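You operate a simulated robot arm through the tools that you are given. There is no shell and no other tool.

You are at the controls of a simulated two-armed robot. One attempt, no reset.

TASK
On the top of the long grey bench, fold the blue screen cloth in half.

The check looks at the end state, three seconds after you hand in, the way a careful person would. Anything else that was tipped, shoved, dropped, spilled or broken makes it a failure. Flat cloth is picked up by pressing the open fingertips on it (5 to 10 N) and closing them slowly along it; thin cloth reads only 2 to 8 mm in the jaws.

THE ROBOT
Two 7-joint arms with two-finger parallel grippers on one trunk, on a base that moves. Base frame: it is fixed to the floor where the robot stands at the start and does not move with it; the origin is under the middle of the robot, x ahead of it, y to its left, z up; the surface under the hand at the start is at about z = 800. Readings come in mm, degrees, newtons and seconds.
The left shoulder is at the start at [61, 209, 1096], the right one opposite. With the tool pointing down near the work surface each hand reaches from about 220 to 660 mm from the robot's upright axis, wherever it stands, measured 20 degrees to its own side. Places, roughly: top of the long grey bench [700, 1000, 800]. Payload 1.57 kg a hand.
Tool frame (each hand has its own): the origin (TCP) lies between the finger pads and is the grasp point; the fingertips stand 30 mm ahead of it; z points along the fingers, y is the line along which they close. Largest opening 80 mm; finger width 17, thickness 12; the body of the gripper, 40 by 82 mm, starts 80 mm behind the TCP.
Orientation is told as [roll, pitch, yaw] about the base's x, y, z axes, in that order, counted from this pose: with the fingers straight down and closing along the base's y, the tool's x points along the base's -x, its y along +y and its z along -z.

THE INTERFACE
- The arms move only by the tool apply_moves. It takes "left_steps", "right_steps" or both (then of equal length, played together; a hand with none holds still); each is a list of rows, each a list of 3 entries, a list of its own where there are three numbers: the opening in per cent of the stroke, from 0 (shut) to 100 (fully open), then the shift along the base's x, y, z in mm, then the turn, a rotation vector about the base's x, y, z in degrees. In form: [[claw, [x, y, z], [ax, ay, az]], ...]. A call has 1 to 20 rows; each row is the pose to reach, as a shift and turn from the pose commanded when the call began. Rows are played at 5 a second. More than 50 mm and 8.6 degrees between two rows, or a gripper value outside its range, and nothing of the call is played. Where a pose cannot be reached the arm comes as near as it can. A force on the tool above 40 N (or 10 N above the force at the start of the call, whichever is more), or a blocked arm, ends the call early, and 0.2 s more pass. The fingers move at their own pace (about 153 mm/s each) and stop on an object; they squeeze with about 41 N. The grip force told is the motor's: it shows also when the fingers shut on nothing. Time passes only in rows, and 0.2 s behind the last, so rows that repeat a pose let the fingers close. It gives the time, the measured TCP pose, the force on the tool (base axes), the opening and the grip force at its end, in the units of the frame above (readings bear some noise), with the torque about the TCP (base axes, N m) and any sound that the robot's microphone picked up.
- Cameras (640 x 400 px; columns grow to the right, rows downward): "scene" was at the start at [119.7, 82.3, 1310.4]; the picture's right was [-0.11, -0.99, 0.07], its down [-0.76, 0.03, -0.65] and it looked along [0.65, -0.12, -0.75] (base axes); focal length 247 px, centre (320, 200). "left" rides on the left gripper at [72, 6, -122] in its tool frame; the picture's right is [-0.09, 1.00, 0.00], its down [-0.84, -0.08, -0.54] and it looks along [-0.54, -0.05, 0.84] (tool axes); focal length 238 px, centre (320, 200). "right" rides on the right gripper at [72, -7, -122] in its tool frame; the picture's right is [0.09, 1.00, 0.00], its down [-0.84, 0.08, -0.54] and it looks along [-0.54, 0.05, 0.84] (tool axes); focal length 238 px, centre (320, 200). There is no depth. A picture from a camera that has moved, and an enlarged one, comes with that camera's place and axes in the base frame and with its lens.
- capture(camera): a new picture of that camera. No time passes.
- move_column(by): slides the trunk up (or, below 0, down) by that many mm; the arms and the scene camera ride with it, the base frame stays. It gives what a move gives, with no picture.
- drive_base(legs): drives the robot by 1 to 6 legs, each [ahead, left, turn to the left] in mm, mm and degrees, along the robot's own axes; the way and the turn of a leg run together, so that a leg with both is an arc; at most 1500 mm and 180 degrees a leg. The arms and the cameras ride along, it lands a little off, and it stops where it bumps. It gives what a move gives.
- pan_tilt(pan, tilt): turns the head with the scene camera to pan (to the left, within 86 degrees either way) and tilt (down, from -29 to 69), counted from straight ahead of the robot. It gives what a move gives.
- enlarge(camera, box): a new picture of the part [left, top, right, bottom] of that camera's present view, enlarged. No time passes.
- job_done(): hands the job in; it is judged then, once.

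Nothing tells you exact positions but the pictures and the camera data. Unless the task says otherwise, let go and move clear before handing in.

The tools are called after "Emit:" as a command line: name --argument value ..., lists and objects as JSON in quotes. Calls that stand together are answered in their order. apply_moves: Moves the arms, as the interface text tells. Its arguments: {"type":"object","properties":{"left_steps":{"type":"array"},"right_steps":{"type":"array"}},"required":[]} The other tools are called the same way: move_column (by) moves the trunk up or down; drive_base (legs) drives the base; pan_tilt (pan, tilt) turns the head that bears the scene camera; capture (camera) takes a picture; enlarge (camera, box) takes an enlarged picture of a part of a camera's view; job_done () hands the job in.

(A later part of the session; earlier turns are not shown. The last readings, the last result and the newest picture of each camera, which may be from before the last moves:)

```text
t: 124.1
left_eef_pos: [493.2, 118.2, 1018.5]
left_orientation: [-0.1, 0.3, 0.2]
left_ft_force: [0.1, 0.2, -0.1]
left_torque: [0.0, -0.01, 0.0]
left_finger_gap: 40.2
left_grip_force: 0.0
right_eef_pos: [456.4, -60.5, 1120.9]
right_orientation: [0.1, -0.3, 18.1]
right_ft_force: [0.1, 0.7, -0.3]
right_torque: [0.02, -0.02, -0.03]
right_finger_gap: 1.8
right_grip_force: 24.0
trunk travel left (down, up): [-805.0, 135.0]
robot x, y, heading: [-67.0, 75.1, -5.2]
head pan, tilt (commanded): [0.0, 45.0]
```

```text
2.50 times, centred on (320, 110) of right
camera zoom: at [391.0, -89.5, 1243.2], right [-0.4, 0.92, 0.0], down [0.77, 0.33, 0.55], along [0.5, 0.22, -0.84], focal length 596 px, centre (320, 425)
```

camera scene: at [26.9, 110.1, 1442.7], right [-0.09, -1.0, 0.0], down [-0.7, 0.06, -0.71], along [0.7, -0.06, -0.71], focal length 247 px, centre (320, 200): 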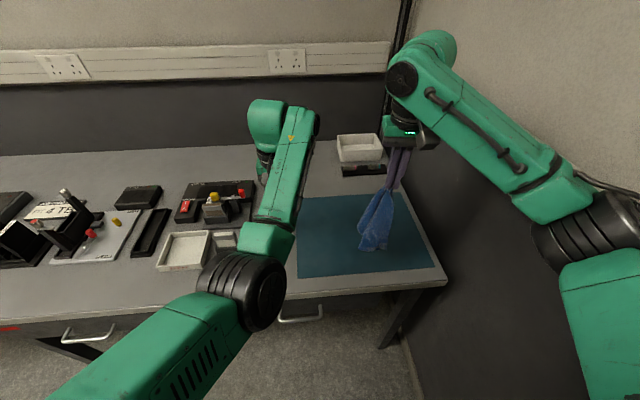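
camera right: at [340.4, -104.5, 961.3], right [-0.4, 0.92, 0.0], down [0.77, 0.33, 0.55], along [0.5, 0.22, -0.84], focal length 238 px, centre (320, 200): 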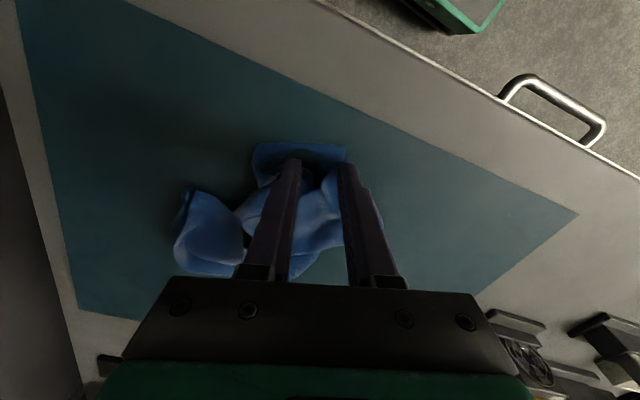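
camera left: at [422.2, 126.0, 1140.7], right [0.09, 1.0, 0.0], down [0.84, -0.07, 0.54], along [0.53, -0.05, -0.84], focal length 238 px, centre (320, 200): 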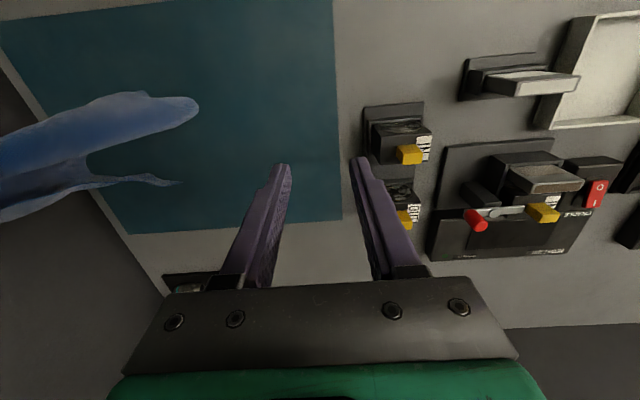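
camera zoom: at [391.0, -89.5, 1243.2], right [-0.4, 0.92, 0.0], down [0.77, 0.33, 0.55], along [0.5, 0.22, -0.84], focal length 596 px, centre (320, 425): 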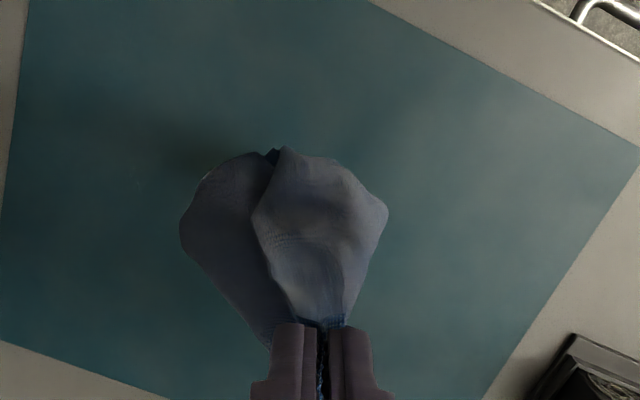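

The cloth hangs open from corner A. I'll lay it out on the mat by lowering it while backing away, so the two neighbouring corners spread to either side.

Emit:
apply_moves --right_steps '[[0, [0, 0, -15], [0, 0, 7]], [0, [0, 0, -30], [0, 0, 14]], [0, [0, 0, -50], [0, 0, 21]], [0, [0, 0, -70], [0, 0, 27]], [0, [0, 0, -70], [0, 0, 27]]]'

Emit:
drive_base --legs '[[-50, -5, 0]]'

Emit:
apply_moves --right_steps '[[0, [0, 0, -25], [0, 0, 0]], [0, [0, 0, -50], [0, 0, 0]], [0, [0, 0, -75], [0, 0, 0]], [0, [0, 0, -90], [0, 0, 0]]]'

Emit:
drive_base --legs '[[-60, -5, 0]]'

Emit:
capture --camera "right"

Emit:
capture --camera "left"

```text
t: 125.3
left_eef_pos: [492.7, 118.3, 1018.9]
left_orientation: [-0.2, 0.3, 0.3]
left_ft_force: [0.4, -0.5, 0.7]
left_torque: [-0.01, -0.01, -0.01]
left_finger_gap: 40.3
left_grip_force: 0.0
right_eef_pos: [461.4, -58.9, 1052.1]
right_orientation: [0.1, -0.4, 45.0]
right_ft_force: [-0.3, -0.3, -0.1]
right_torque: [0.0, 0.01, -0.04]
right_finger_gap: 1.4
right_grip_force: 23.8
trunk travel left (down, up): [-805.0, 135.0]
robot x, y, heading: [-67.9, 73.2, -5.2]
head pan, tilt (commanded): [0.0, 45.0]
```

```text
t: 126.2
left_eef_pos: [449.5, 119.0, 1015.2]
left_orientation: [-0.1, 0.7, 0.3]
left_ft_force: [-0.1, -0.7, -1.0]
left_torque: [0.02, 0.03, 0.02]
left_finger_gap: 39.9
left_grip_force: 0.2
right_eef_pos: [416.4, -60.8, 1048.7]
right_orientation: [0.3, -0.1, 45.0]
right_ft_force: [1.0, 0.4, -0.5]
right_torque: [-0.01, 0.07, 0.0]
right_finger_gap: 1.4
right_grip_force: 22.8
trunk travel left (down, up): [-805.0, 135.0]
robot x, y, heading: [-115.5, 76.4, -5.2]
head pan, tilt (commanded): [0.0, 45.0]
```

```text
t: 127.2
left_eef_pos: [444.4, 117.9, 1018.0]
left_orientation: [0.0, 0.4, 0.2]
left_ft_force: [-0.2, -0.2, 0.0]
left_torque: [-0.01, 0.01, -0.01]
left_finger_gap: 40.0
left_grip_force: 0.0
right_eef_pos: [412.2, -59.9, 962.8]
right_orientation: [-0.1, -0.3, 45.0]
right_ft_force: [0.8, 0.6, -0.5]
right_torque: [-0.01, 0.01, 0.01]
right_finger_gap: 1.7
right_grip_force: 23.1
trunk travel left (down, up): [-805.0, 135.0]
robot x, y, heading: [-116.8, 76.9, -5.0]
head pan, tilt (commanded): [0.0, 45.0]
```

```text
t: 128.2
left_eef_pos: [389.0, 118.7, 1015.0]
left_orientation: [-0.1, 0.6, 0.2]
left_ft_force: [0.0, -0.5, 0.8]
left_torque: [0.01, 0.06, 0.02]
left_finger_gap: 40.1
left_grip_force: 0.0
right_eef_pos: [357.3, -59.5, 959.8]
right_orientation: [0.3, -0.2, 45.0]
right_ft_force: [0.3, 1.2, -0.4]
right_torque: [-0.07, 0.06, 0.02]
right_finger_gap: 1.8
right_grip_force: 23.3
trunk travel left (down, up): [-805.0, 135.0]
robot x, y, heading: [-172.2, 74.7, -5.2]
head pan, tilt (commanded): [0.0, 45.0]
```

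```text
taken
camera right: at [311.6, -115.7, 1082.3], right [-0.77, 0.64, 0.0], down [0.54, 0.64, 0.54], along [0.35, 0.42, -0.84], focal length 238 px, centre (320, 200)
```

right: 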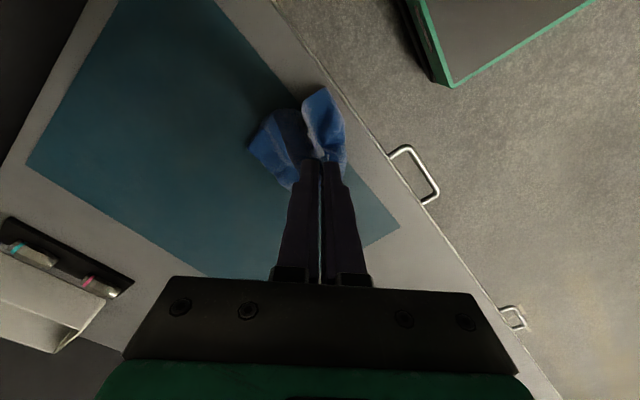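

```text
taken
camera left: at [319.4, 125.7, 1138.3], right [0.09, 1.0, 0.0], down [0.84, -0.07, 0.53], along [0.53, -0.05, -0.85], focal length 238 px, centre (320, 200)
```

left: 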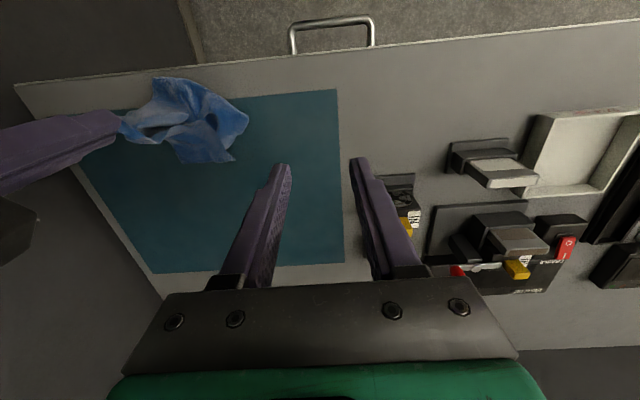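

The cloth slid along rather than laying out fully, but some corners are visible. Zooming in from the left camera.

Emit:
enlarge --camera "left" --box '[90, 50, 290, 180]'

Emit:
enlarge --camera "right" --box '[220, 60, 420, 200]'

```text
3.08 times, centred on (190, 115) of left
camera zoom: at [319.4, 125.7, 1138.3], right [0.09, 1.0, 0.0], down [0.84, -0.07, 0.53], along [0.53, -0.05, -0.85], focal length 733 px, centre (720, 462)
```

zoom: 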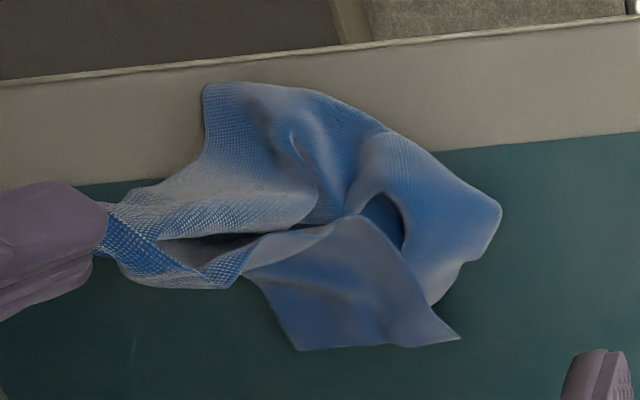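

```text
2.86 times, centred on (320, 130) of right
camera zoom: at [311.6, -115.7, 1082.3], right [-0.77, 0.64, 0.0], down [0.54, 0.64, 0.54], along [0.35, 0.42, -0.84], focal length 681 px, centre (320, 400)
```

zoom: 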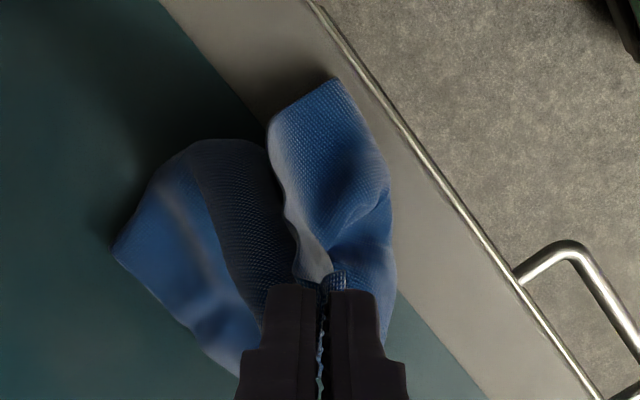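

For handling both sides near the wall, a heading of about -30° with the robot further left will suit both arms better. I'll swing the robot there along an arc that keeps the held corner nearly in place.

Emit:
drive_base --legs '[[54, 202, -24.8]]'

Emit:
pan_tilt --pan 15 --tilt 50

Emit:
capture --camera "scene"

Emit:
capture --camera "left"

```text
t: 129.9
left_eef_pos: [462.7, 55.9, 1018.6]
left_orientation: [0.0, 0.3, -24.6]
left_ft_force: [-0.2, 0.3, -0.5]
left_torque: [0.0, 0.05, 0.0]
left_finger_gap: 39.8
left_grip_force: 0.0
right_eef_pos: [360.1, -91.3, 962.6]
right_orientation: [0.0, -0.4, 20.4]
right_ft_force: [0.1, 0.0, -0.8]
right_torque: [-0.02, -0.02, 0.02]
right_finger_gap: 1.7
right_grip_force: 23.6
trunk travel left (down, up): [-805.0, 135.0]
robot x, y, heading: [-64.3, 250.4, -29.8]
head pan, tilt (commanded): [0.0, 45.0]
```

```text
t: 130.6
left_eef_pos: [464.7, 57.7, 1016.8]
left_orientation: [-0.1, 0.5, -24.6]
left_ft_force: [0.7, -0.3, -0.1]
left_torque: [0.0, 0.06, 0.01]
left_finger_gap: 40.1
left_grip_force: 0.1
right_eef_pos: [360.4, -92.4, 961.7]
right_orientation: [0.0, -0.3, 20.4]
right_ft_force: [-0.9, -1.0, 0.0]
right_torque: [0.02, 0.0, -0.02]
right_finger_gap: 1.7
right_grip_force: 23.6
trunk travel left (down, up): [-805.0, 135.0]
robot x, y, heading: [-60.4, 250.8, -29.8]
head pan, tilt (commanded): [15.0, 50.0]
```

```text
taken
camera scene: at [57.7, 207.2, 1435.8], right [-0.26, -0.97, 0.0], down [-0.74, 0.2, -0.64], along [0.62, -0.16, -0.77], focal length 247 px, centre (320, 200)
```

scene: 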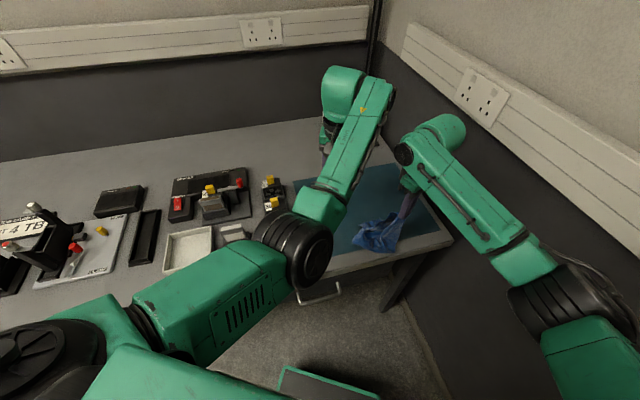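

```text
taken
camera left: at [402.5, 92.9, 1140.6], right [0.5, 0.87, 0.0], down [0.73, -0.42, 0.54], along [0.47, -0.27, -0.84], focal length 238 px, centre (320, 200)
```

left: 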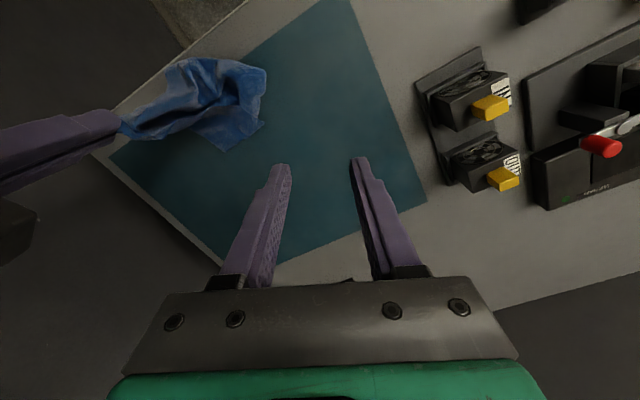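

The robot now stands well for both arms. I'll move the left hand aside, lift corner A high so the whole cloth hangs, and then lay it down diagonally with matching sideways and downward motion.

Emit:
apply_moves --left_steps '[[45, [3, 25, 20], [0, 0, 0]], [45, [6, 60, 40], [0, 0, 0]], [45, [9, 95, 60], [0, 0, 0]], [45, [12, 130, 70], [0, 0, 0]], [45, [15, 160, 75], [0, 0, 0]], [45, [15, 160, 75], [0, 0, 0]]]' --right_steps '[[0, [0, 5, 35], [0, 0, 8]], [0, [0, 10, 70], [0, 0, 16]], [0, [0, 15, 105], [0, 0, 24]], [0, [5, 20, 140], [0, 0, 32]], [0, [10, 30, 175], [0, 0, 40]], [0, [15, 40, 190], [0, 0, 40]]]'

Emit:
drive_base --legs '[[52, 30, 0]]'

Emit:
apply_moves --right_steps '[[0, [15, 15, 5], [0, 0, 5]], [0, [30, 32, 8], [0, 0, 10]], [0, [40, 48, 8], [0, 0, 15]], [0, [45, 60, 8], [0, 0, 20]], [0, [45, 60, 8], [0, 0, 20]], [0, [45, 60, 8], [0, 0, 20]]]'

Emit:
capture --camera "scene"

Emit:
capture --camera "right"

```text
t: 132.0
left_eef_pos: [526.4, 220.1, 1086.8]
left_orientation: [-0.2, 0.4, -24.5]
left_ft_force: [-0.6, -0.3, 0.0]
left_torque: [-0.03, 0.01, -0.03]
left_finger_gap: 36.2
left_grip_force: 0.0
left hand out of reach, approached as far as the arm can: row 1, 2, 3, 4, 5, 6
right_eef_pos: [373.9, -50.6, 1151.7]
right_orientation: [0.0, -0.4, 60.4]
right_ft_force: [-0.2, 0.1, -0.3]
right_torque: [-0.01, 0.03, -0.03]
right_finger_gap: 1.8
right_grip_force: 23.5
trunk travel left (down, up): [-805.0, 135.0]
robot x, y, heading: [-63.8, 253.1, -29.6]
head pan, tilt (commanded): [15.0, 50.0]
```

```text
t: 133.0
left_eef_pos: [579.3, 219.9, 1090.4]
left_orientation: [0.0, -0.1, -24.4]
left_ft_force: [0.5, 0.2, 0.6]
left_torque: [0.01, -0.04, 0.02]
left_finger_gap: 36.1
left_grip_force: 0.0
right_eef_pos: [425.9, -50.7, 1152.6]
right_orientation: [-0.3, -0.4, 60.3]
right_ft_force: [0.2, 0.3, 0.0]
right_torque: [0.01, -0.04, -0.02]
right_finger_gap: 1.9
right_grip_force: 23.6
trunk travel left (down, up): [-805.0, 135.0]
robot x, y, heading: [-2.5, 248.0, -29.8]
head pan, tilt (commanded): [15.0, 50.0]
```

```text
t: 134.4
left_eef_pos: [584.9, 220.1, 1087.6]
left_orientation: [-0.1, 0.4, -24.4]
left_ft_force: [0.3, 0.0, 0.6]
left_torque: [-0.03, -0.01, -0.01]
left_finger_gap: 36.0
left_grip_force: 0.1
right_eef_pos: [475.9, 8.7, 1159.0]
right_orientation: [0.0, -0.5, 80.4]
right_ft_force: [0.0, -0.1, 0.6]
right_torque: [0.01, -0.03, 0.0]
right_finger_gap: 1.6
right_grip_force: 23.3
trunk travel left (down, up): [-805.0, 135.0]
robot x, y, heading: [-5.2, 251.8, -29.6]
head pan, tilt (commanded): [15.0, 50.0]
```

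```text
taken
camera scene: at [116.5, 207.3, 1435.8], right [-0.26, -0.97, 0.0], down [-0.74, 0.2, -0.64], along [0.62, -0.16, -0.77], focal length 247 px, centre (320, 200)
```

scene: 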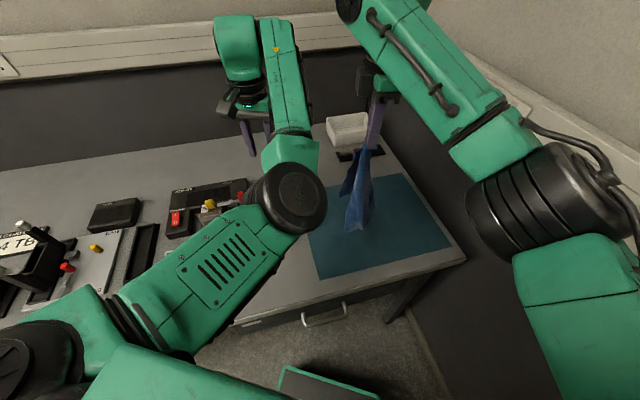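

```text
taken
camera right: at [471.0, -64.3, 1280.8], right [-1.0, 0.08, 0.0], down [0.06, 0.83, 0.55], along [0.04, 0.55, -0.84], focal length 238 px, centre (320, 200)
```

right: 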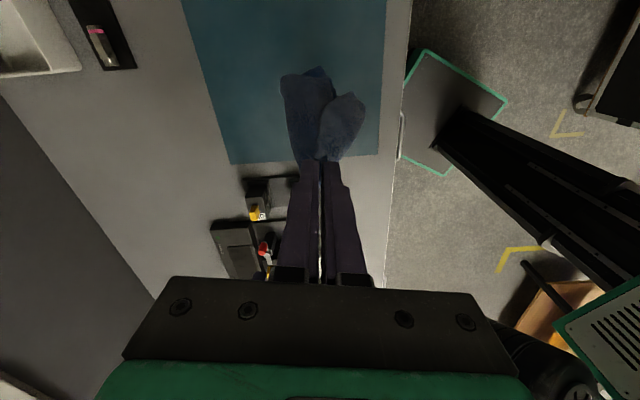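

The cloth hangs fully from corner A at (476, 9). Now I lay it down diagonally toward the near right.

Emit:
apply_moves --right_steps '[[0, [-4, -4, -32], [0, 0, 0]], [0, [-12, -13, -64], [0, 0, 0]], [0, [-22, -24, -96], [0, 0, 0]], [0, [-33, -36, -128], [0, 0, 0]], [0, [-45, -49, -160], [0, 0, 0]], [0, [-57, -62, -190], [0, 0, 0]], [0, [-70, -76, -220], [0, 0, 0]], [0, [-83, -90, -250], [0, 0, 0]], [0, [-96, -105, -280], [0, 0, 0]], [0, [-106, -116, -305], [0, 0, 0]], [0, [-106, -116, -305], [0, 0, 0]]]'

Emit:
capture --camera "left"

Emit:
capture --camera "right"

Emit:
enlarge --camera "scene" --box '[280, 130, 480, 280]'

```text
t: 136.8
left_eef_pos: [585.3, 220.6, 1087.3]
left_orientation: [-0.1, 0.4, -24.6]
left_ft_force: [0.2, -0.4, 0.2]
left_torque: [-0.02, 0.03, -0.01]
left_finger_gap: 36.0
left_grip_force: 0.1
right_eef_pos: [372.2, -107.2, 853.9]
right_orientation: [-0.1, -0.3, 80.3]
right_ft_force: [-0.1, -0.9, 0.4]
right_torque: [0.01, 0.0, -0.01]
right_finger_gap: 1.7
right_grip_force: 23.3
trunk travel left (down, up): [-805.0, 135.0]
robot x, y, heading: [-3.0, 253.4, -29.8]
head pan, tilt (commanded): [15.0, 50.0]
```

```text
taken
camera left: at [523.2, 256.5, 1209.6], right [0.5, 0.87, 0.0], down [0.73, -0.42, 0.54], along [0.46, -0.27, -0.84], focal length 238 px, centre (320, 200)
```

left: 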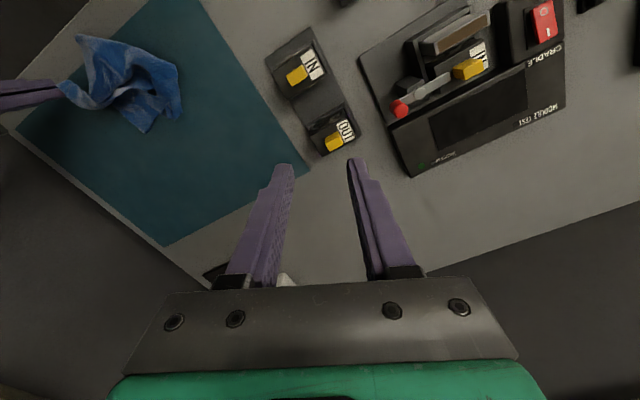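

```text
taken
camera right: at [366.7, -181.5, 976.0], right [-1.0, 0.08, 0.0], down [0.06, 0.83, 0.55], along [0.04, 0.55, -0.84], focal length 238 px, centre (320, 200)
```

right: 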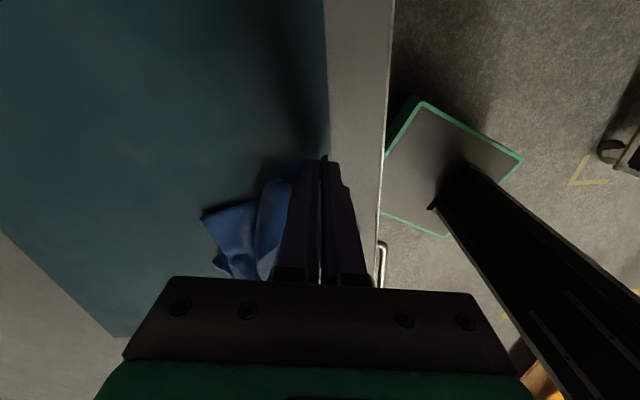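

```text
2.67 times, centred on (380, 205) of scene
camera zoom: at [116.0, 207.8, 1435.8], right [-0.26, -0.97, 0.0], down [-0.74, 0.2, -0.64], along [0.62, -0.16, -0.77], focal length 659 px, centre (160, 187)
```

zoom: 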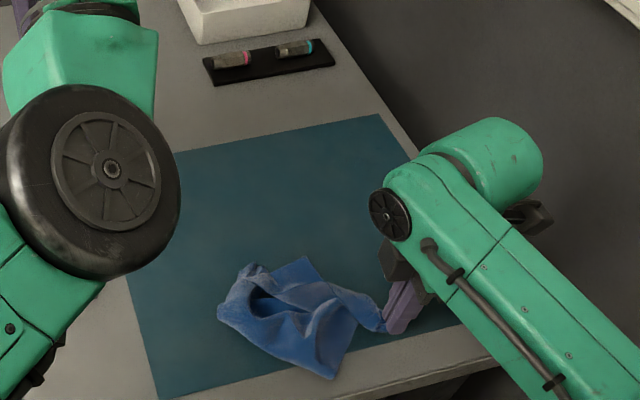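

The heap is compact because it fell straight down. With corner A low on the mat, I'll drag it toward the near right so friction pulls the cloth out straight.

Emit:
apply_moves --right_steps '[[0, [-2, -5, -10], [0, 0, 0]], [0, [-4, -20, -14], [0, 0, 0]], [0, [-7, -38, -14], [0, 0, 0]], [0, [-10, -56, -14], [0, 0, 0]], [0, [-13, -74, -14], [0, 0, 0]], [0, [-16, -92, -14], [0, 0, 0]], [0, [-18, -108, -14], [0, 0, 0]], [0, [-20, -120, -14], [0, 0, 0]], [0, [-20, -120, -14], [0, 0, 0]]]'

Emit:
enlarge --camera "scene" --box '[280, 130, 480, 280]'

Emit:
enlarge --camera "left" --box '[0, 0, 240, 150]'

```text
t: 138.8
left_eef_pos: [583.8, 220.4, 1086.6]
left_orientation: [0.0, 0.5, -24.5]
left_ft_force: [0.7, -0.7, 0.5]
left_torque: [0.0, -0.01, 0.01]
left_finger_gap: 36.1
left_grip_force: 0.1
right_eef_pos: [350.3, -227.0, 841.2]
right_orientation: [-0.1, -0.4, 80.3]
right_ft_force: [0.5, -0.2, 0.1]
right_torque: [0.02, 0.01, -0.04]
right_finger_gap: 1.8
right_grip_force: 23.3
trunk travel left (down, up): [-805.0, 135.0]
robot x, y, heading: [-0.8, 251.1, -29.9]
head pan, tilt (commanded): [15.0, 50.0]
```

```text
2.67 times, centred on (380, 205) of scene
camera zoom: at [115.7, 207.6, 1435.8], right [-0.26, -0.97, 0.0], down [-0.74, 0.2, -0.64], along [0.62, -0.16, -0.77], focal length 659 px, centre (160, 187)
```

zoom: 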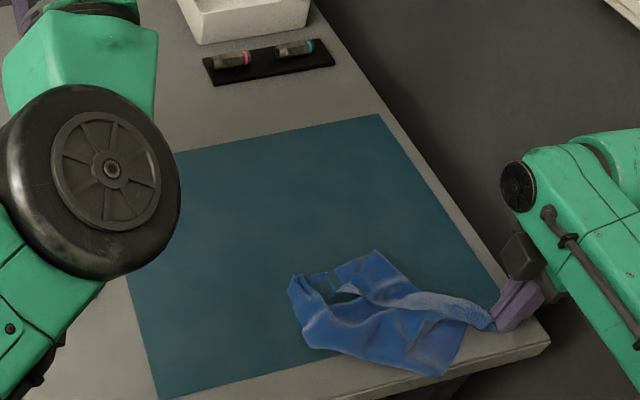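

```text
2.67 times, centred on (120, 75) of left
camera zoom: at [523.0, 256.3, 1209.7], right [0.5, 0.87, 0.0], down [0.73, -0.42, 0.54], along [0.47, -0.27, -0.84], focal length 636 px, centre (853, 533)
```

zoom: 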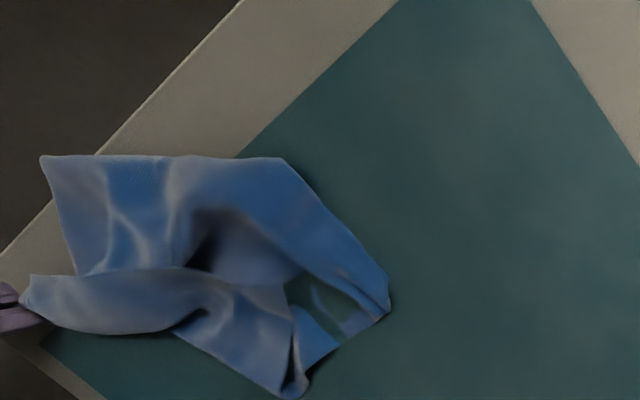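

Dragging works well: the cloth is spreading out, with a sharp corner (K1) near (314, -135). I'll now drag A forward along the right side by driving, to pull the edge between A and K1 straight.

Emit:
drive_base --legs '[[87, 50, 0]]'

Emit:
enlarge --camera "scene" --box '[280, 130, 480, 280]'

Emit:
capture --camera "left"

```text
t: 139.9
left_eef_pos: [685.0, 218.8, 1088.4]
left_orientation: [-0.1, 0.4, -24.6]
left_ft_force: [-0.9, 0.3, 0.7]
left_torque: [0.01, -0.03, -0.01]
left_finger_gap: 35.9
left_grip_force: 0.0
right_eef_pos: [448.9, -228.1, 841.2]
right_orientation: [-0.2, -0.4, 80.2]
right_ft_force: [-0.8, 0.4, -0.7]
right_torque: [-0.02, -0.01, -0.03]
right_finger_gap: 1.6
right_grip_force: 23.7
trunk travel left (down, up): [-805.0, 135.0]
robot x, y, heading: [96.8, 253.7, -30.0]
head pan, tilt (commanded): [15.0, 50.0]
```

```text
2.67 times, centred on (380, 205) of scene
camera zoom: at [214.7, 206.9, 1436.1], right [-0.26, -0.97, 0.0], down [-0.74, 0.2, -0.64], along [0.62, -0.17, -0.77], focal length 659 px, centre (160, 187)
```

zoom: 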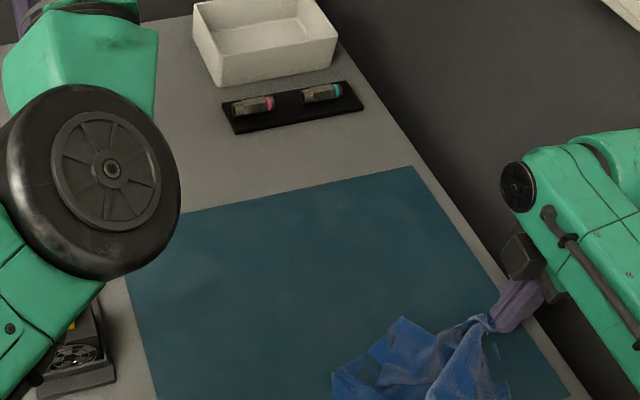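

```text
taken
camera left: at [622.3, 254.9, 1210.6], right [0.5, 0.87, 0.0], down [0.73, -0.42, 0.54], along [0.47, -0.27, -0.84], focal length 238 px, centre (320, 200)
```

left: 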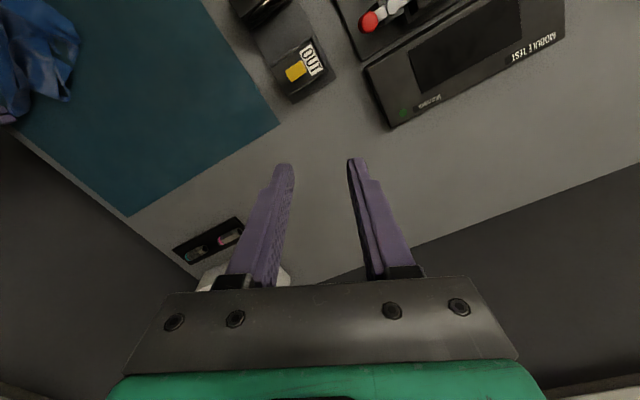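

I need a lower camera view to see the whole cloth now.

Emit:
pan_tilt --pan 10 --tilt 66

Emit:
capture --camera "scene"

Emit:
enlarge --camera "scene" --box '[300, 60, 500, 185]'

```text
t: 140.7
left_eef_pos: [686.6, 218.7, 1087.4]
left_orientation: [-0.1, 0.4, -24.6]
left_ft_force: [-0.1, 0.1, 0.1]
left_torque: [-0.01, -0.03, 0.02]
left_finger_gap: 36.0
left_grip_force: 0.1
right_eef_pos: [451.2, -229.4, 841.2]
right_orientation: [0.0, -0.3, 80.2]
right_ft_force: [-0.5, 0.5, -0.2]
right_torque: [-0.01, 0.02, -0.03]
right_finger_gap: 2.0
right_grip_force: 23.4
trunk travel left (down, up): [-805.0, 135.0]
robot x, y, heading: [98.4, 250.3, -30.1]
head pan, tilt (commanded): [10.0, 66.0]
```

```text
taken
camera scene: at [199.3, 206.3, 1416.6], right [-0.34, -0.94, 0.0], down [-0.86, 0.31, -0.41], along [0.38, -0.14, -0.91], focal length 247 px, centre (320, 200)
```

scene: 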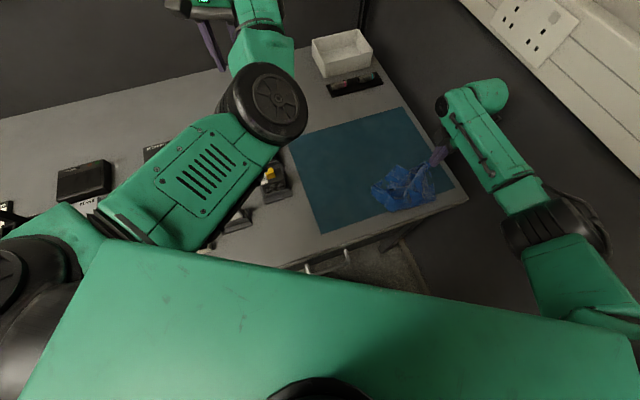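

```text
3.20 times, centred on (400, 122) of scene
camera zoom: at [199.3, 206.3, 1416.6], right [-0.34, -0.94, 0.0], down [-0.86, 0.31, -0.41], along [0.38, -0.14, -0.91], focal length 791 px, centre (64, 448)
```

zoom: 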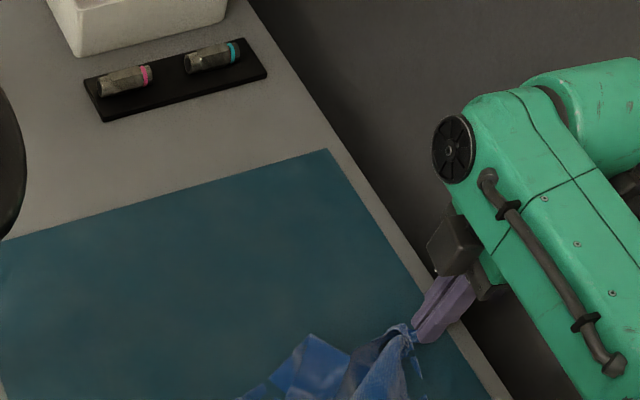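

Emit:
enlarge --camera "scene" --box '[340, 130, 500, 240]'

```text
3.64 times, centred on (420, 185) of scene
camera zoom: at [199.3, 206.3, 1416.6], right [-0.34, -0.94, 0.0], down [-0.86, 0.31, -0.41], along [0.38, -0.14, -0.91], focal length 899 px, centre (-44, 254)
```

zoom: 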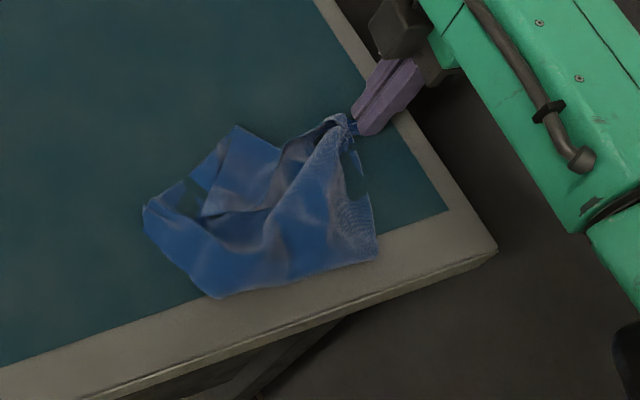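

The cloth now spans between A at the right hand and another clear corner K3 near (441, -35). I'll bring the left hand to K3, so I can stretch the cloth between the two hands.

Emit:
apply_moves --left_steps '[[45, [-40, -20, 0], [0, 0, -7]], [45, [-80, -45, 0], [0, 0, -14]], [45, [-118, -75, 0], [0, 0, -21]], [45, [-150, -110, -5], [0, 0, -28]], [40, [-180, -148, -10], [0, 0, -35]], [35, [-205, -188, -20], [0, 0, -42]], [30, [-228, -225, -40], [0, 0, -48]], [30, [-245, -255, -70], [0, 0, -52]], [30, [-255, -269, -110], [0, 0, -52]], [30, [-255, -269, -150], [0, 0, -52]], [30, [-255, -269, -190], [0, 0, -52]], [30, [-255, -269, -225], [0, 0, -52]], [30, [-255, -269, -225], [0, 0, -52]]]'

Emit:
capture --camera "left"

Emit:
enlarge --camera "left" --box '[200, 60, 440, 210]'

```text
t: 143.7
left_eef_pos: [499.1, -10.4, 851.7]
left_orientation: [5.8, 2.4, -71.6]
left_ft_force: [0.2, 0.4, -0.5]
left_torque: [0.04, 0.04, 0.04]
left_finger_gap: 24.1
left_grip_force: 0.0
left hand out of reach, approached as far as the arm can: row 1, 2, 3, 4, 5, 6, 7, 8, 9
right_eef_pos: [449.8, -229.4, 840.9]
right_orientation: [0.1, -0.3, 80.2]
right_ft_force: [0.5, -0.2, 0.2]
right_torque: [0.0, 0.02, -0.03]
right_finger_gap: 1.4
right_grip_force: 23.4
trunk travel left (down, up): [-805.0, 135.0]
robot x, y, heading: [98.3, 250.9, -30.0]
head pan, tilt (commanded): [10.0, 66.0]
stopped in row 13 (left hand): the arm was blocked; the commanded pose is now the measured one
```

```text
taken
camera left: at [473.0, 52.4, 976.2], right [0.97, 0.22, 0.1], down [0.15, -0.86, 0.5], along [0.19, -0.47, -0.86], focal length 238 px, centre (320, 200)
```

left: 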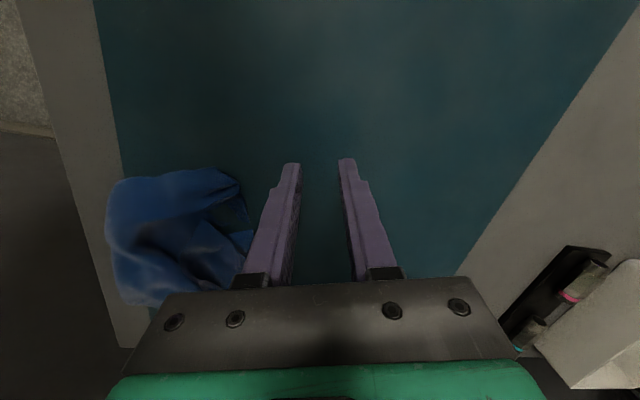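

```text
2.67 times, centred on (320, 135) of left
camera zoom: at [473.0, 52.4, 976.2], right [0.97, 0.22, 0.1], down [0.15, -0.86, 0.5], along [0.19, -0.47, -0.86], focal length 636 px, centre (320, 373)
```

zoom: 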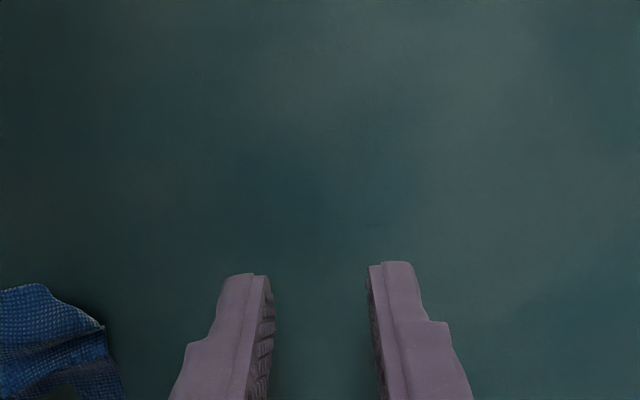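

The left hand stopped short, but K3 shows clearly at (445, -37). I'll straighten the tool and move onto the corner.

Emit:
apply_moves --left_steps '[[30, [-15, -10, 5], [-1.4, 1.6, -2]], [30, [-30, -20, 5], [-2.8, 3.2, -4]], [30, [-47, -31, 5], [-4.1, 4.7, -5]], [30, [-64, -41, 3], [-4.1, 4.7, -5]], [30, [-64, -41, -5], [-4.1, 4.7, -5]], [30, [-64, -41, -9], [-4.1, 4.7, -5]], [30, [-64, -41, -9], [-4.1, 4.7, -5]]]'

Emit:
enlarge --camera "left" --box '[200, 60, 440, 210]'

Emit:
enlarge --camera "scene" --box '[340, 130, 500, 240]'

```text
t: 144.9
left_eef_pos: [504.2, -2.7, 835.8]
left_orientation: [5.9, 2.5, -71.5]
left_ft_force: [1.1, -0.4, 0.1]
left_torque: [0.0, 0.0, 0.02]
left_finger_gap: 24.1
left_grip_force: 0.0
right_eef_pos: [449.8, -228.1, 841.3]
right_orientation: [0.1, -0.4, 80.2]
right_ft_force: [0.1, 0.2, -0.1]
right_torque: [0.03, 0.01, -0.04]
right_finger_gap: 1.8
right_grip_force: 23.6
trunk travel left (down, up): [-805.0, 135.0]
robot x, y, heading: [97.6, 250.9, -29.8]
head pan, tilt (commanded): [10.0, 66.0]
stopped in row 5 (left hand): the arm was blocked; the commanded pose is now the measured one
```

```text
2.67 times, centred on (320, 135) of left
camera zoom: at [477.6, 58.5, 960.7], right [0.97, 0.22, 0.1], down [0.15, -0.86, 0.49], along [0.19, -0.46, -0.86], focal length 636 px, centre (320, 373)
```

zoom: 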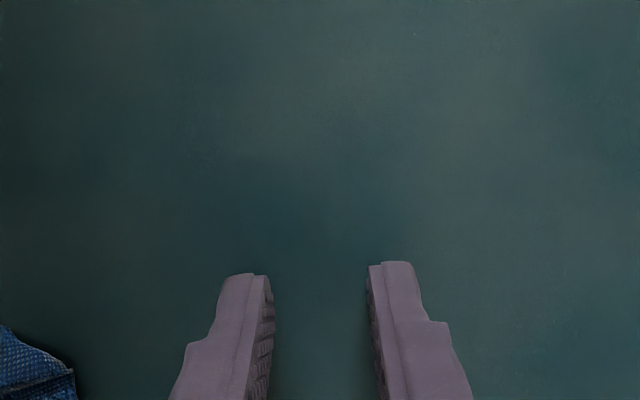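

```text
3.64 times, centred on (420, 185) of scene
camera zoom: at [198.6, 206.5, 1416.6], right [-0.34, -0.94, 0.0], down [-0.86, 0.31, -0.41], along [0.38, -0.14, -0.91], focal length 899 px, centre (-44, 254)
```

zoom: 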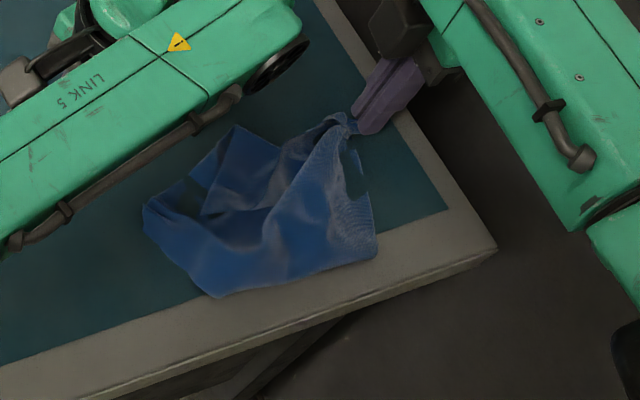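

The left arm reports being blocked. I'll look at it from the head camera to find the cause.

Emit:
pan_tilt --pan 40 --tilt 50

Emit:
capture --camera "scene"

Emit:
capture --camera "left"

```text
t: 145.8
left_eef_pos: [503.7, -2.5, 835.4]
left_orientation: [6.0, 2.5, -71.6]
left_ft_force: [0.2, 0.2, 1.1]
left_torque: [-0.02, -0.02, 0.02]
left_finger_gap: 23.9
left_grip_force: 0.0
right_eef_pos: [450.2, -228.6, 840.9]
right_orientation: [0.0, -0.3, 80.2]
right_ft_force: [0.4, 0.2, -0.5]
right_torque: [-0.01, -0.01, 0.01]
right_finger_gap: 1.6
right_grip_force: 24.0
trunk travel left (down, up): [-805.0, 135.0]
robot x, y, heading: [96.8, 252.1, -29.7]
head pan, tilt (commanded): [40.0, 50.0]
```

```text
taken
camera scene: at [218.0, 239.9, 1435.8], right [0.17, -0.98, 0.0], down [-0.75, -0.13, -0.64], along [0.63, 0.11, -0.77], focal length 247 px, centre (320, 200)
```

scene: 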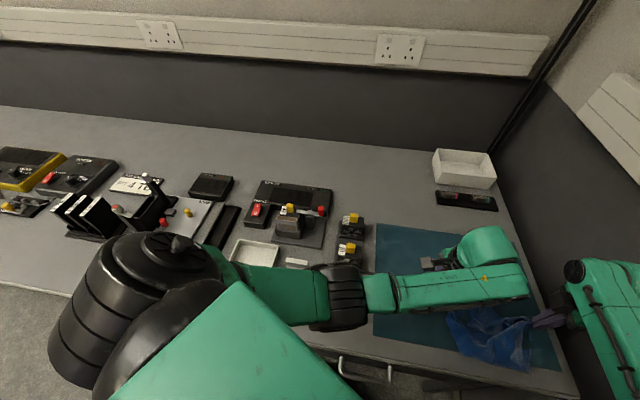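

```text
taken
camera left: at [476.8, 58.4, 960.4], right [0.97, 0.22, 0.1], down [0.15, -0.86, 0.49], along [0.19, -0.46, -0.86], focal length 238 px, centre (320, 200)
```

left: 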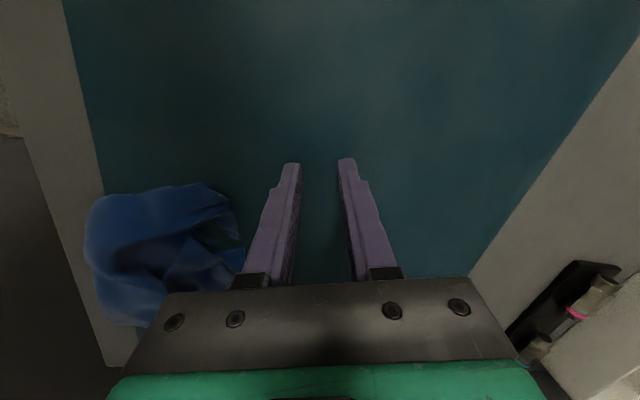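

The left upper arm is against the torso, so that spot is out of its range. Instead I'll release A, pick the left-most corner K3 with the right hand and drag it leftward, which should also stretch the cloth out further.

Emit:
apply_moves --left_steps '[[30, [5, 10, 30], [0, 0, 0]], [30, [10, 25, 70], [0, 0, 2]], [30, [20, 55, 105], [0, 0, 5]], [30, [30, 90, 135], [0, 0, 10]], [30, [40, 125, 160], [0, 0, 15]], [30, [50, 160, 180], [0, 0, 20]]]' --right_steps '[[20, [0, 0, -3], [0, 0, 0]], [50, [0, 0, -3], [0, 0, 0]], [50, [0, 0, -3], [0, 0, 0]], [50, [0, 0, 30], [0, 0, 0]], [50, [0, 0, 75], [0, 0, 0]], [50, [0, 0, 110], [0, 0, 0]]]'

Emit:
drive_base --legs '[[-52, -30, 0]]'

Emit:
pan_tilt --pan 10 --tilt 60

Emit:
enlarge --camera "scene" --box '[310, 110, 510, 240]'

```text
t: 146.8
left_eef_pos: [577.5, 118.5, 919.4]
left_orientation: [12.3, 6.8, -59.7]
left_ft_force: [0.2, -0.4, 0.2]
left_torque: [-0.01, 0.01, 0.0]
left_finger_gap: 24.0
left_grip_force: 0.0
left hand out of reach, approached as far as the arm can: row 3, 4
right_eef_pos: [452.5, -226.9, 852.4]
right_orientation: [0.1, -0.3, 80.3]
right_ft_force: [0.0, 0.4, -0.1]
right_torque: [0.0, 0.05, -0.02]
right_finger_gap: 40.0
right_grip_force: 0.0
trunk travel left (down, up): [-805.0, 135.0]
robot x, y, heading: [101.8, 254.0, -30.0]
head pan, tilt (commanded): [40.0, 50.0]
stopped in row 4 (left hand): the arm was blocked; the commanded pose is now the measured one
```

```text
t: 147.8
left_eef_pos: [520.5, 117.0, 916.3]
left_orientation: [12.2, 6.9, -59.6]
left_ft_force: [0.3, -0.6, 0.0]
left_torque: [-0.01, 0.03, -0.02]
left_finger_gap: 24.1
left_grip_force: 0.0
right_eef_pos: [395.3, -227.7, 851.7]
right_orientation: [0.3, -0.3, 80.4]
right_ft_force: [-0.2, 0.1, 0.8]
right_torque: [-0.02, 0.03, 0.0]
right_finger_gap: 40.0
right_grip_force: 0.0
trunk travel left (down, up): [-805.0, 135.0]
robot x, y, heading: [39.3, 251.1, -29.7]
head pan, tilt (commanded): [40.0, 50.0]
```

```text
t: 148.7
left_eef_pos: [518.8, 117.7, 919.3]
left_orientation: [12.2, 6.9, -59.5]
left_ft_force: [0.0, 0.1, -0.4]
left_torque: [0.03, 0.0, -0.02]
left_finger_gap: 24.2
left_grip_force: 0.1
right_eef_pos: [392.8, -227.5, 851.5]
right_orientation: [0.0, -0.5, 80.5]
right_ft_force: [0.1, -0.5, 0.4]
right_torque: [0.01, 0.02, 0.02]
right_finger_gap: 39.9
right_grip_force: 0.2
trunk travel left (down, up): [-805.0, 135.0]
robot x, y, heading: [37.8, 253.2, -29.9]
head pan, tilt (commanded): [10.0, 60.0]
```

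```text
3.08 times, centred on (410, 175) of scene
camera zoom: at [146.9, 203.6, 1423.2], right [-0.34, -0.94, 0.0], down [-0.82, 0.29, -0.5], along [0.47, -0.17, -0.87], focal length 760 px, centre (43, 277)
```

zoom: 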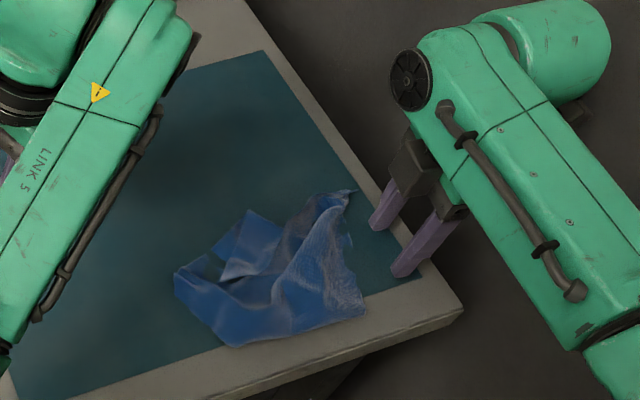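

The cloth is undisturbed. The left arm is folded awkwardly beside the torso, so I'll take it up and forward-left to a relaxed, extended pose first.

Emit:
apply_moves --left_steps '[[30, [20, 5, 35], [-3, 1.7, 0]], [30, [40, 15, 70], [-6, 3.5, 4]], [30, [60, 35, 100], [-9, 5.2, 9]], [30, [80, 60, 125], [-12.1, 7, 15]], [30, [100, 90, 145], [-12.1, 7, 20]], [30, [121, 120, 161], [-12.1, 7, 25]], [30, [121, 120, 161], [-12.1, 7, 25]]]'

Emit:
capture --camera "scene"

```text
t: 150.3
left_eef_pos: [637.7, 236.8, 1079.5]
left_orientation: [-1.0, 2.7, -35.6]
left_ft_force: [1.0, -1.2, -0.3]
left_torque: [0.04, 0.0, -0.01]
left_finger_gap: 24.0
left_grip_force: 0.0
left hand out of reach, approached as far as the arm can: row 2, 3, 4, 5
right_eef_pos: [393.3, -228.6, 851.5]
right_orientation: [0.0, -0.4, 80.4]
right_ft_force: [0.5, 0.1, -0.2]
right_torque: [-0.05, -0.01, 0.02]
right_finger_gap: 39.8
right_grip_force: 0.0
trunk travel left (down, up): [-805.0, 135.0]
robot x, y, heading: [38.8, 250.5, -29.8]
head pan, tilt (commanded): [10.0, 60.0]
```

```text
taken
camera scene: at [146.4, 203.2, 1423.3], right [-0.34, -0.94, 0.0], down [-0.81, 0.29, -0.5], along [0.47, -0.17, -0.87], focal length 247 px, centre (320, 200)
```

scene: 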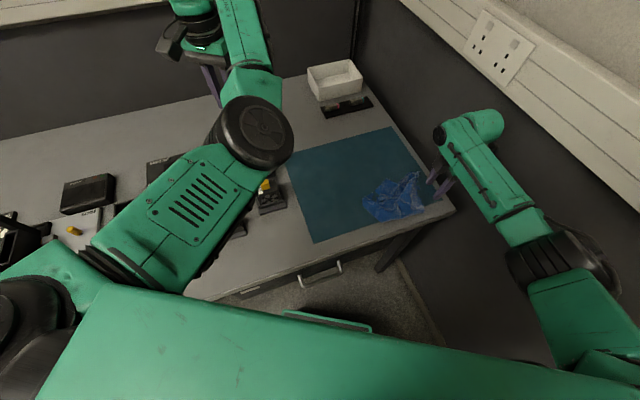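

The left upper arm has rolled over into a flipped posture, which explains its limits. Extending it fully to the front-left and drawing it back in restored it before, so I'll do that again, well above the bench.

Emit:
apply_moves --left_steps '[[30, [30, 30, -10], [0, 0, 0]], [30, [60, 60, -20], [0, 0, 0]], [30, [90, 95, -30], [0, 0, 0]], [30, [115, 125, -40], [0, 0, 0]], [30, [125, 140, -45], [0, 0, 0]], [30, [125, 140, -45], [0, 0, 0]]]'

Emit:
apply_moves --left_steps '[[30, [-25, 0, 20], [0, 0, 0]], [30, [-50, 0, 40], [0, 0, 0]], [30, [-75, 0, 60], [0, 0, 0]], [30, [-100, 0, 80], [0, 0, 0]], [30, [-120, 0, 90], [0, 0, 0]], [30, [-120, 0, 90], [0, 0, 0]]]'

Emit:
capture --camera "scene"

```text
t: 151.7
left_eef_pos: [730.8, 378.4, 1035.1]
left_orientation: [-1.0, 2.6, -35.5]
left_ft_force: [-0.9, 0.7, 0.3]
left_torque: [0.02, 0.0, -0.03]
left_finger_gap: 24.1
left_grip_force: 0.1
left hand out of reach, approached as far as the arm can: row 3, 4, 5, 6
right_eef_pos: [392.6, -227.9, 850.9]
right_orientation: [0.1, -0.3, 80.4]
right_ft_force: [-0.1, 0.8, -0.6]
right_torque: [-0.04, 0.01, 0.0]
right_finger_gap: 39.9
right_grip_force: 0.1
trunk travel left (down, up): [-805.0, 135.0]
robot x, y, heading: [40.2, 250.8, -30.1]
head pan, tilt (commanded): [10.0, 60.0]
```

```text
t: 153.1
left_eef_pos: [730.2, 376.5, 1036.3]
left_orientation: [-0.9, 2.7, -35.6]
left_ft_force: [0.1, -0.7, 0.4]
left_torque: [0.02, 0.01, -0.03]
left_finger_gap: 24.0
left_grip_force: 0.0
left hand out of reach, approached as far as the arm can: row 1, 2, 3, 4, 5, 6
right_eef_pos: [393.4, -228.4, 851.5]
right_orientation: [-0.1, -0.4, 80.4]
right_ft_force: [0.3, -0.4, -0.2]
right_torque: [-0.01, 0.03, 0.0]
right_finger_gap: 40.0
right_grip_force: 0.0
trunk travel left (down, up): [-805.0, 135.0]
robot x, y, heading: [38.8, 250.2, -29.8]
head pan, tilt (commanded): [10.0, 60.0]
```

```text
taken
camera scene: at [146.3, 203.6, 1423.3], right [-0.34, -0.94, 0.0], down [-0.81, 0.29, -0.5], along [0.47, -0.17, -0.87], focal length 247 px, centre (320, 200)
```

scene: 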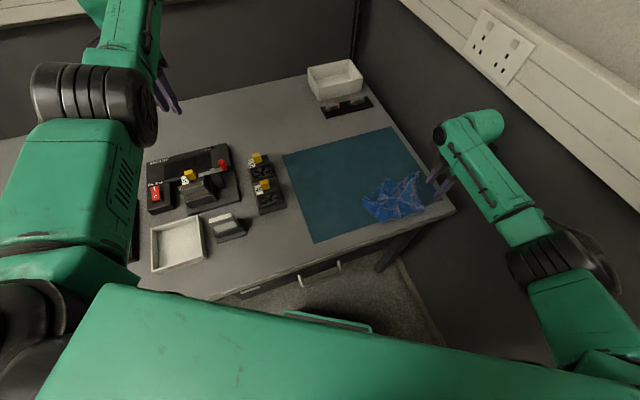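

I'll repeat exactly the recovery motion that worked earlier, in the robot's own frame: sweep inward at full stretch, then retract upward.

Emit:
apply_moves --left_steps '[[30, [-5, -45, -2], [0, 0, 2]], [30, [-12, -90, -5], [0, 0, 4]], [30, [-20, -135, -8], [0, 0, 6]], [30, [-29, -183, -10], [0, 0, 8]], [30, [-39, -230, -11], [0, 0, 10]], [30, [-39, -230, -11], [0, 0, 10]], [30, [-57, -221, 4], [0, 0, 10]], [30, [-75, -212, 20], [0, 0, 10]], [30, [-93, -203, 36], [0, 0, 10]], [30, [-111, -195, 52], [0, 0, 10]], [30, [-129, -187, 66], [0, 0, 10]], [30, [-146, -179, 78], [0, 0, 10]], [30, [-146, -179, 78], [0, 0, 10]]]'

Emit:
capture --camera "scene"

```text
t: 155.9
left_eef_pos: [672.3, 139.8, 1117.3]
left_orientation: [-2.3, 0.8, -25.6]
left_ft_force: [-1.1, 0.0, 0.9]
left_torque: [0.02, -0.06, 0.04]
left_finger_gap: 24.0
left_grip_force: 0.2
left hand out of reach, approached as far as the arm can: row 5, 6, 7, 8, 9, 10, 11, 12, 13
right_eef_pos: [391.1, -227.9, 853.1]
right_orientation: [-0.1, -0.4, 80.5]
right_ft_force: [0.0, 0.0, 0.0]
right_torque: [-0.02, -0.03, -0.01]
right_finger_gap: 40.1
right_grip_force: 0.0
trunk travel left (down, up): [-805.0, 135.0]
robot x, y, heading: [36.5, 251.8, -29.5]
head pan, tilt (commanded): [10.0, 60.0]
```

```text
taken
camera scene: at [144.3, 204.1, 1423.4], right [-0.34, -0.94, 0.0], down [-0.81, 0.29, -0.5], along [0.47, -0.17, -0.87], focal length 247 px, centre (320, 200)
```

scene: 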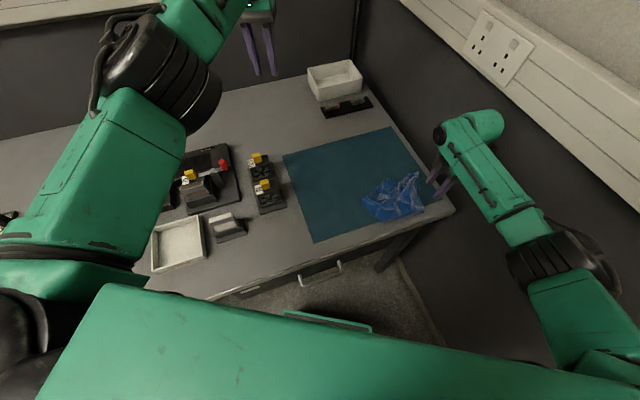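

The left arm is back in its normal elbow-out posture. Now I'll draw it in gently.

Emit:
apply_moves --left_steps '[[30, [-20, 12, 0], [0, 0, 0]], [30, [-40, 24, 0], [0, 0, 0]], [30, [-60, 36, 0], [0, 0, 0]], [30, [-80, 50, 0], [0, 0, 0]], [30, [-88, 58, 0], [0, 0, 0]]]'

Emit:
enlarge --camera "scene" --box '[330, 140, 490, 250]'

```text
t: 157.1
left_eef_pos: [586.6, 196.2, 1117.3]
left_orientation: [-1.0, 2.7, -25.4]
left_ft_force: [-0.6, 0.2, 0.3]
left_torque: [-0.02, 0.0, 0.0]
left_finger_gap: 24.1
left_grip_force: 0.1
right_eef_pos: [392.2, -227.5, 851.4]
right_orientation: [-0.1, -0.3, 80.4]
right_ft_force: [-0.4, -0.4, 0.4]
right_torque: [0.01, 0.03, -0.01]
right_finger_gap: 40.1
right_grip_force: 0.0
trunk travel left (down, up): [-805.0, 135.0]
robot x, y, heading: [40.5, 249.5, -29.7]
head pan, tilt (commanded): [10.0, 60.0]
```

```text
3.64 times, centred on (410, 195) of scene
camera zoom: at [145.8, 204.3, 1423.3], right [-0.34, -0.94, 0.0], down [-0.81, 0.29, -0.5], along [0.47, -0.17, -0.87], focal length 899 px, centre (-7, 218)
```

zoom: 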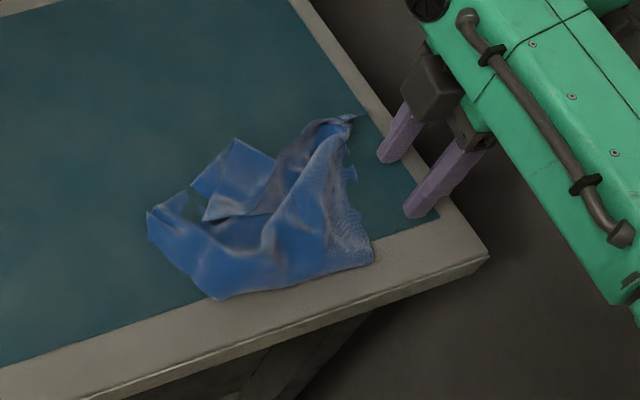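

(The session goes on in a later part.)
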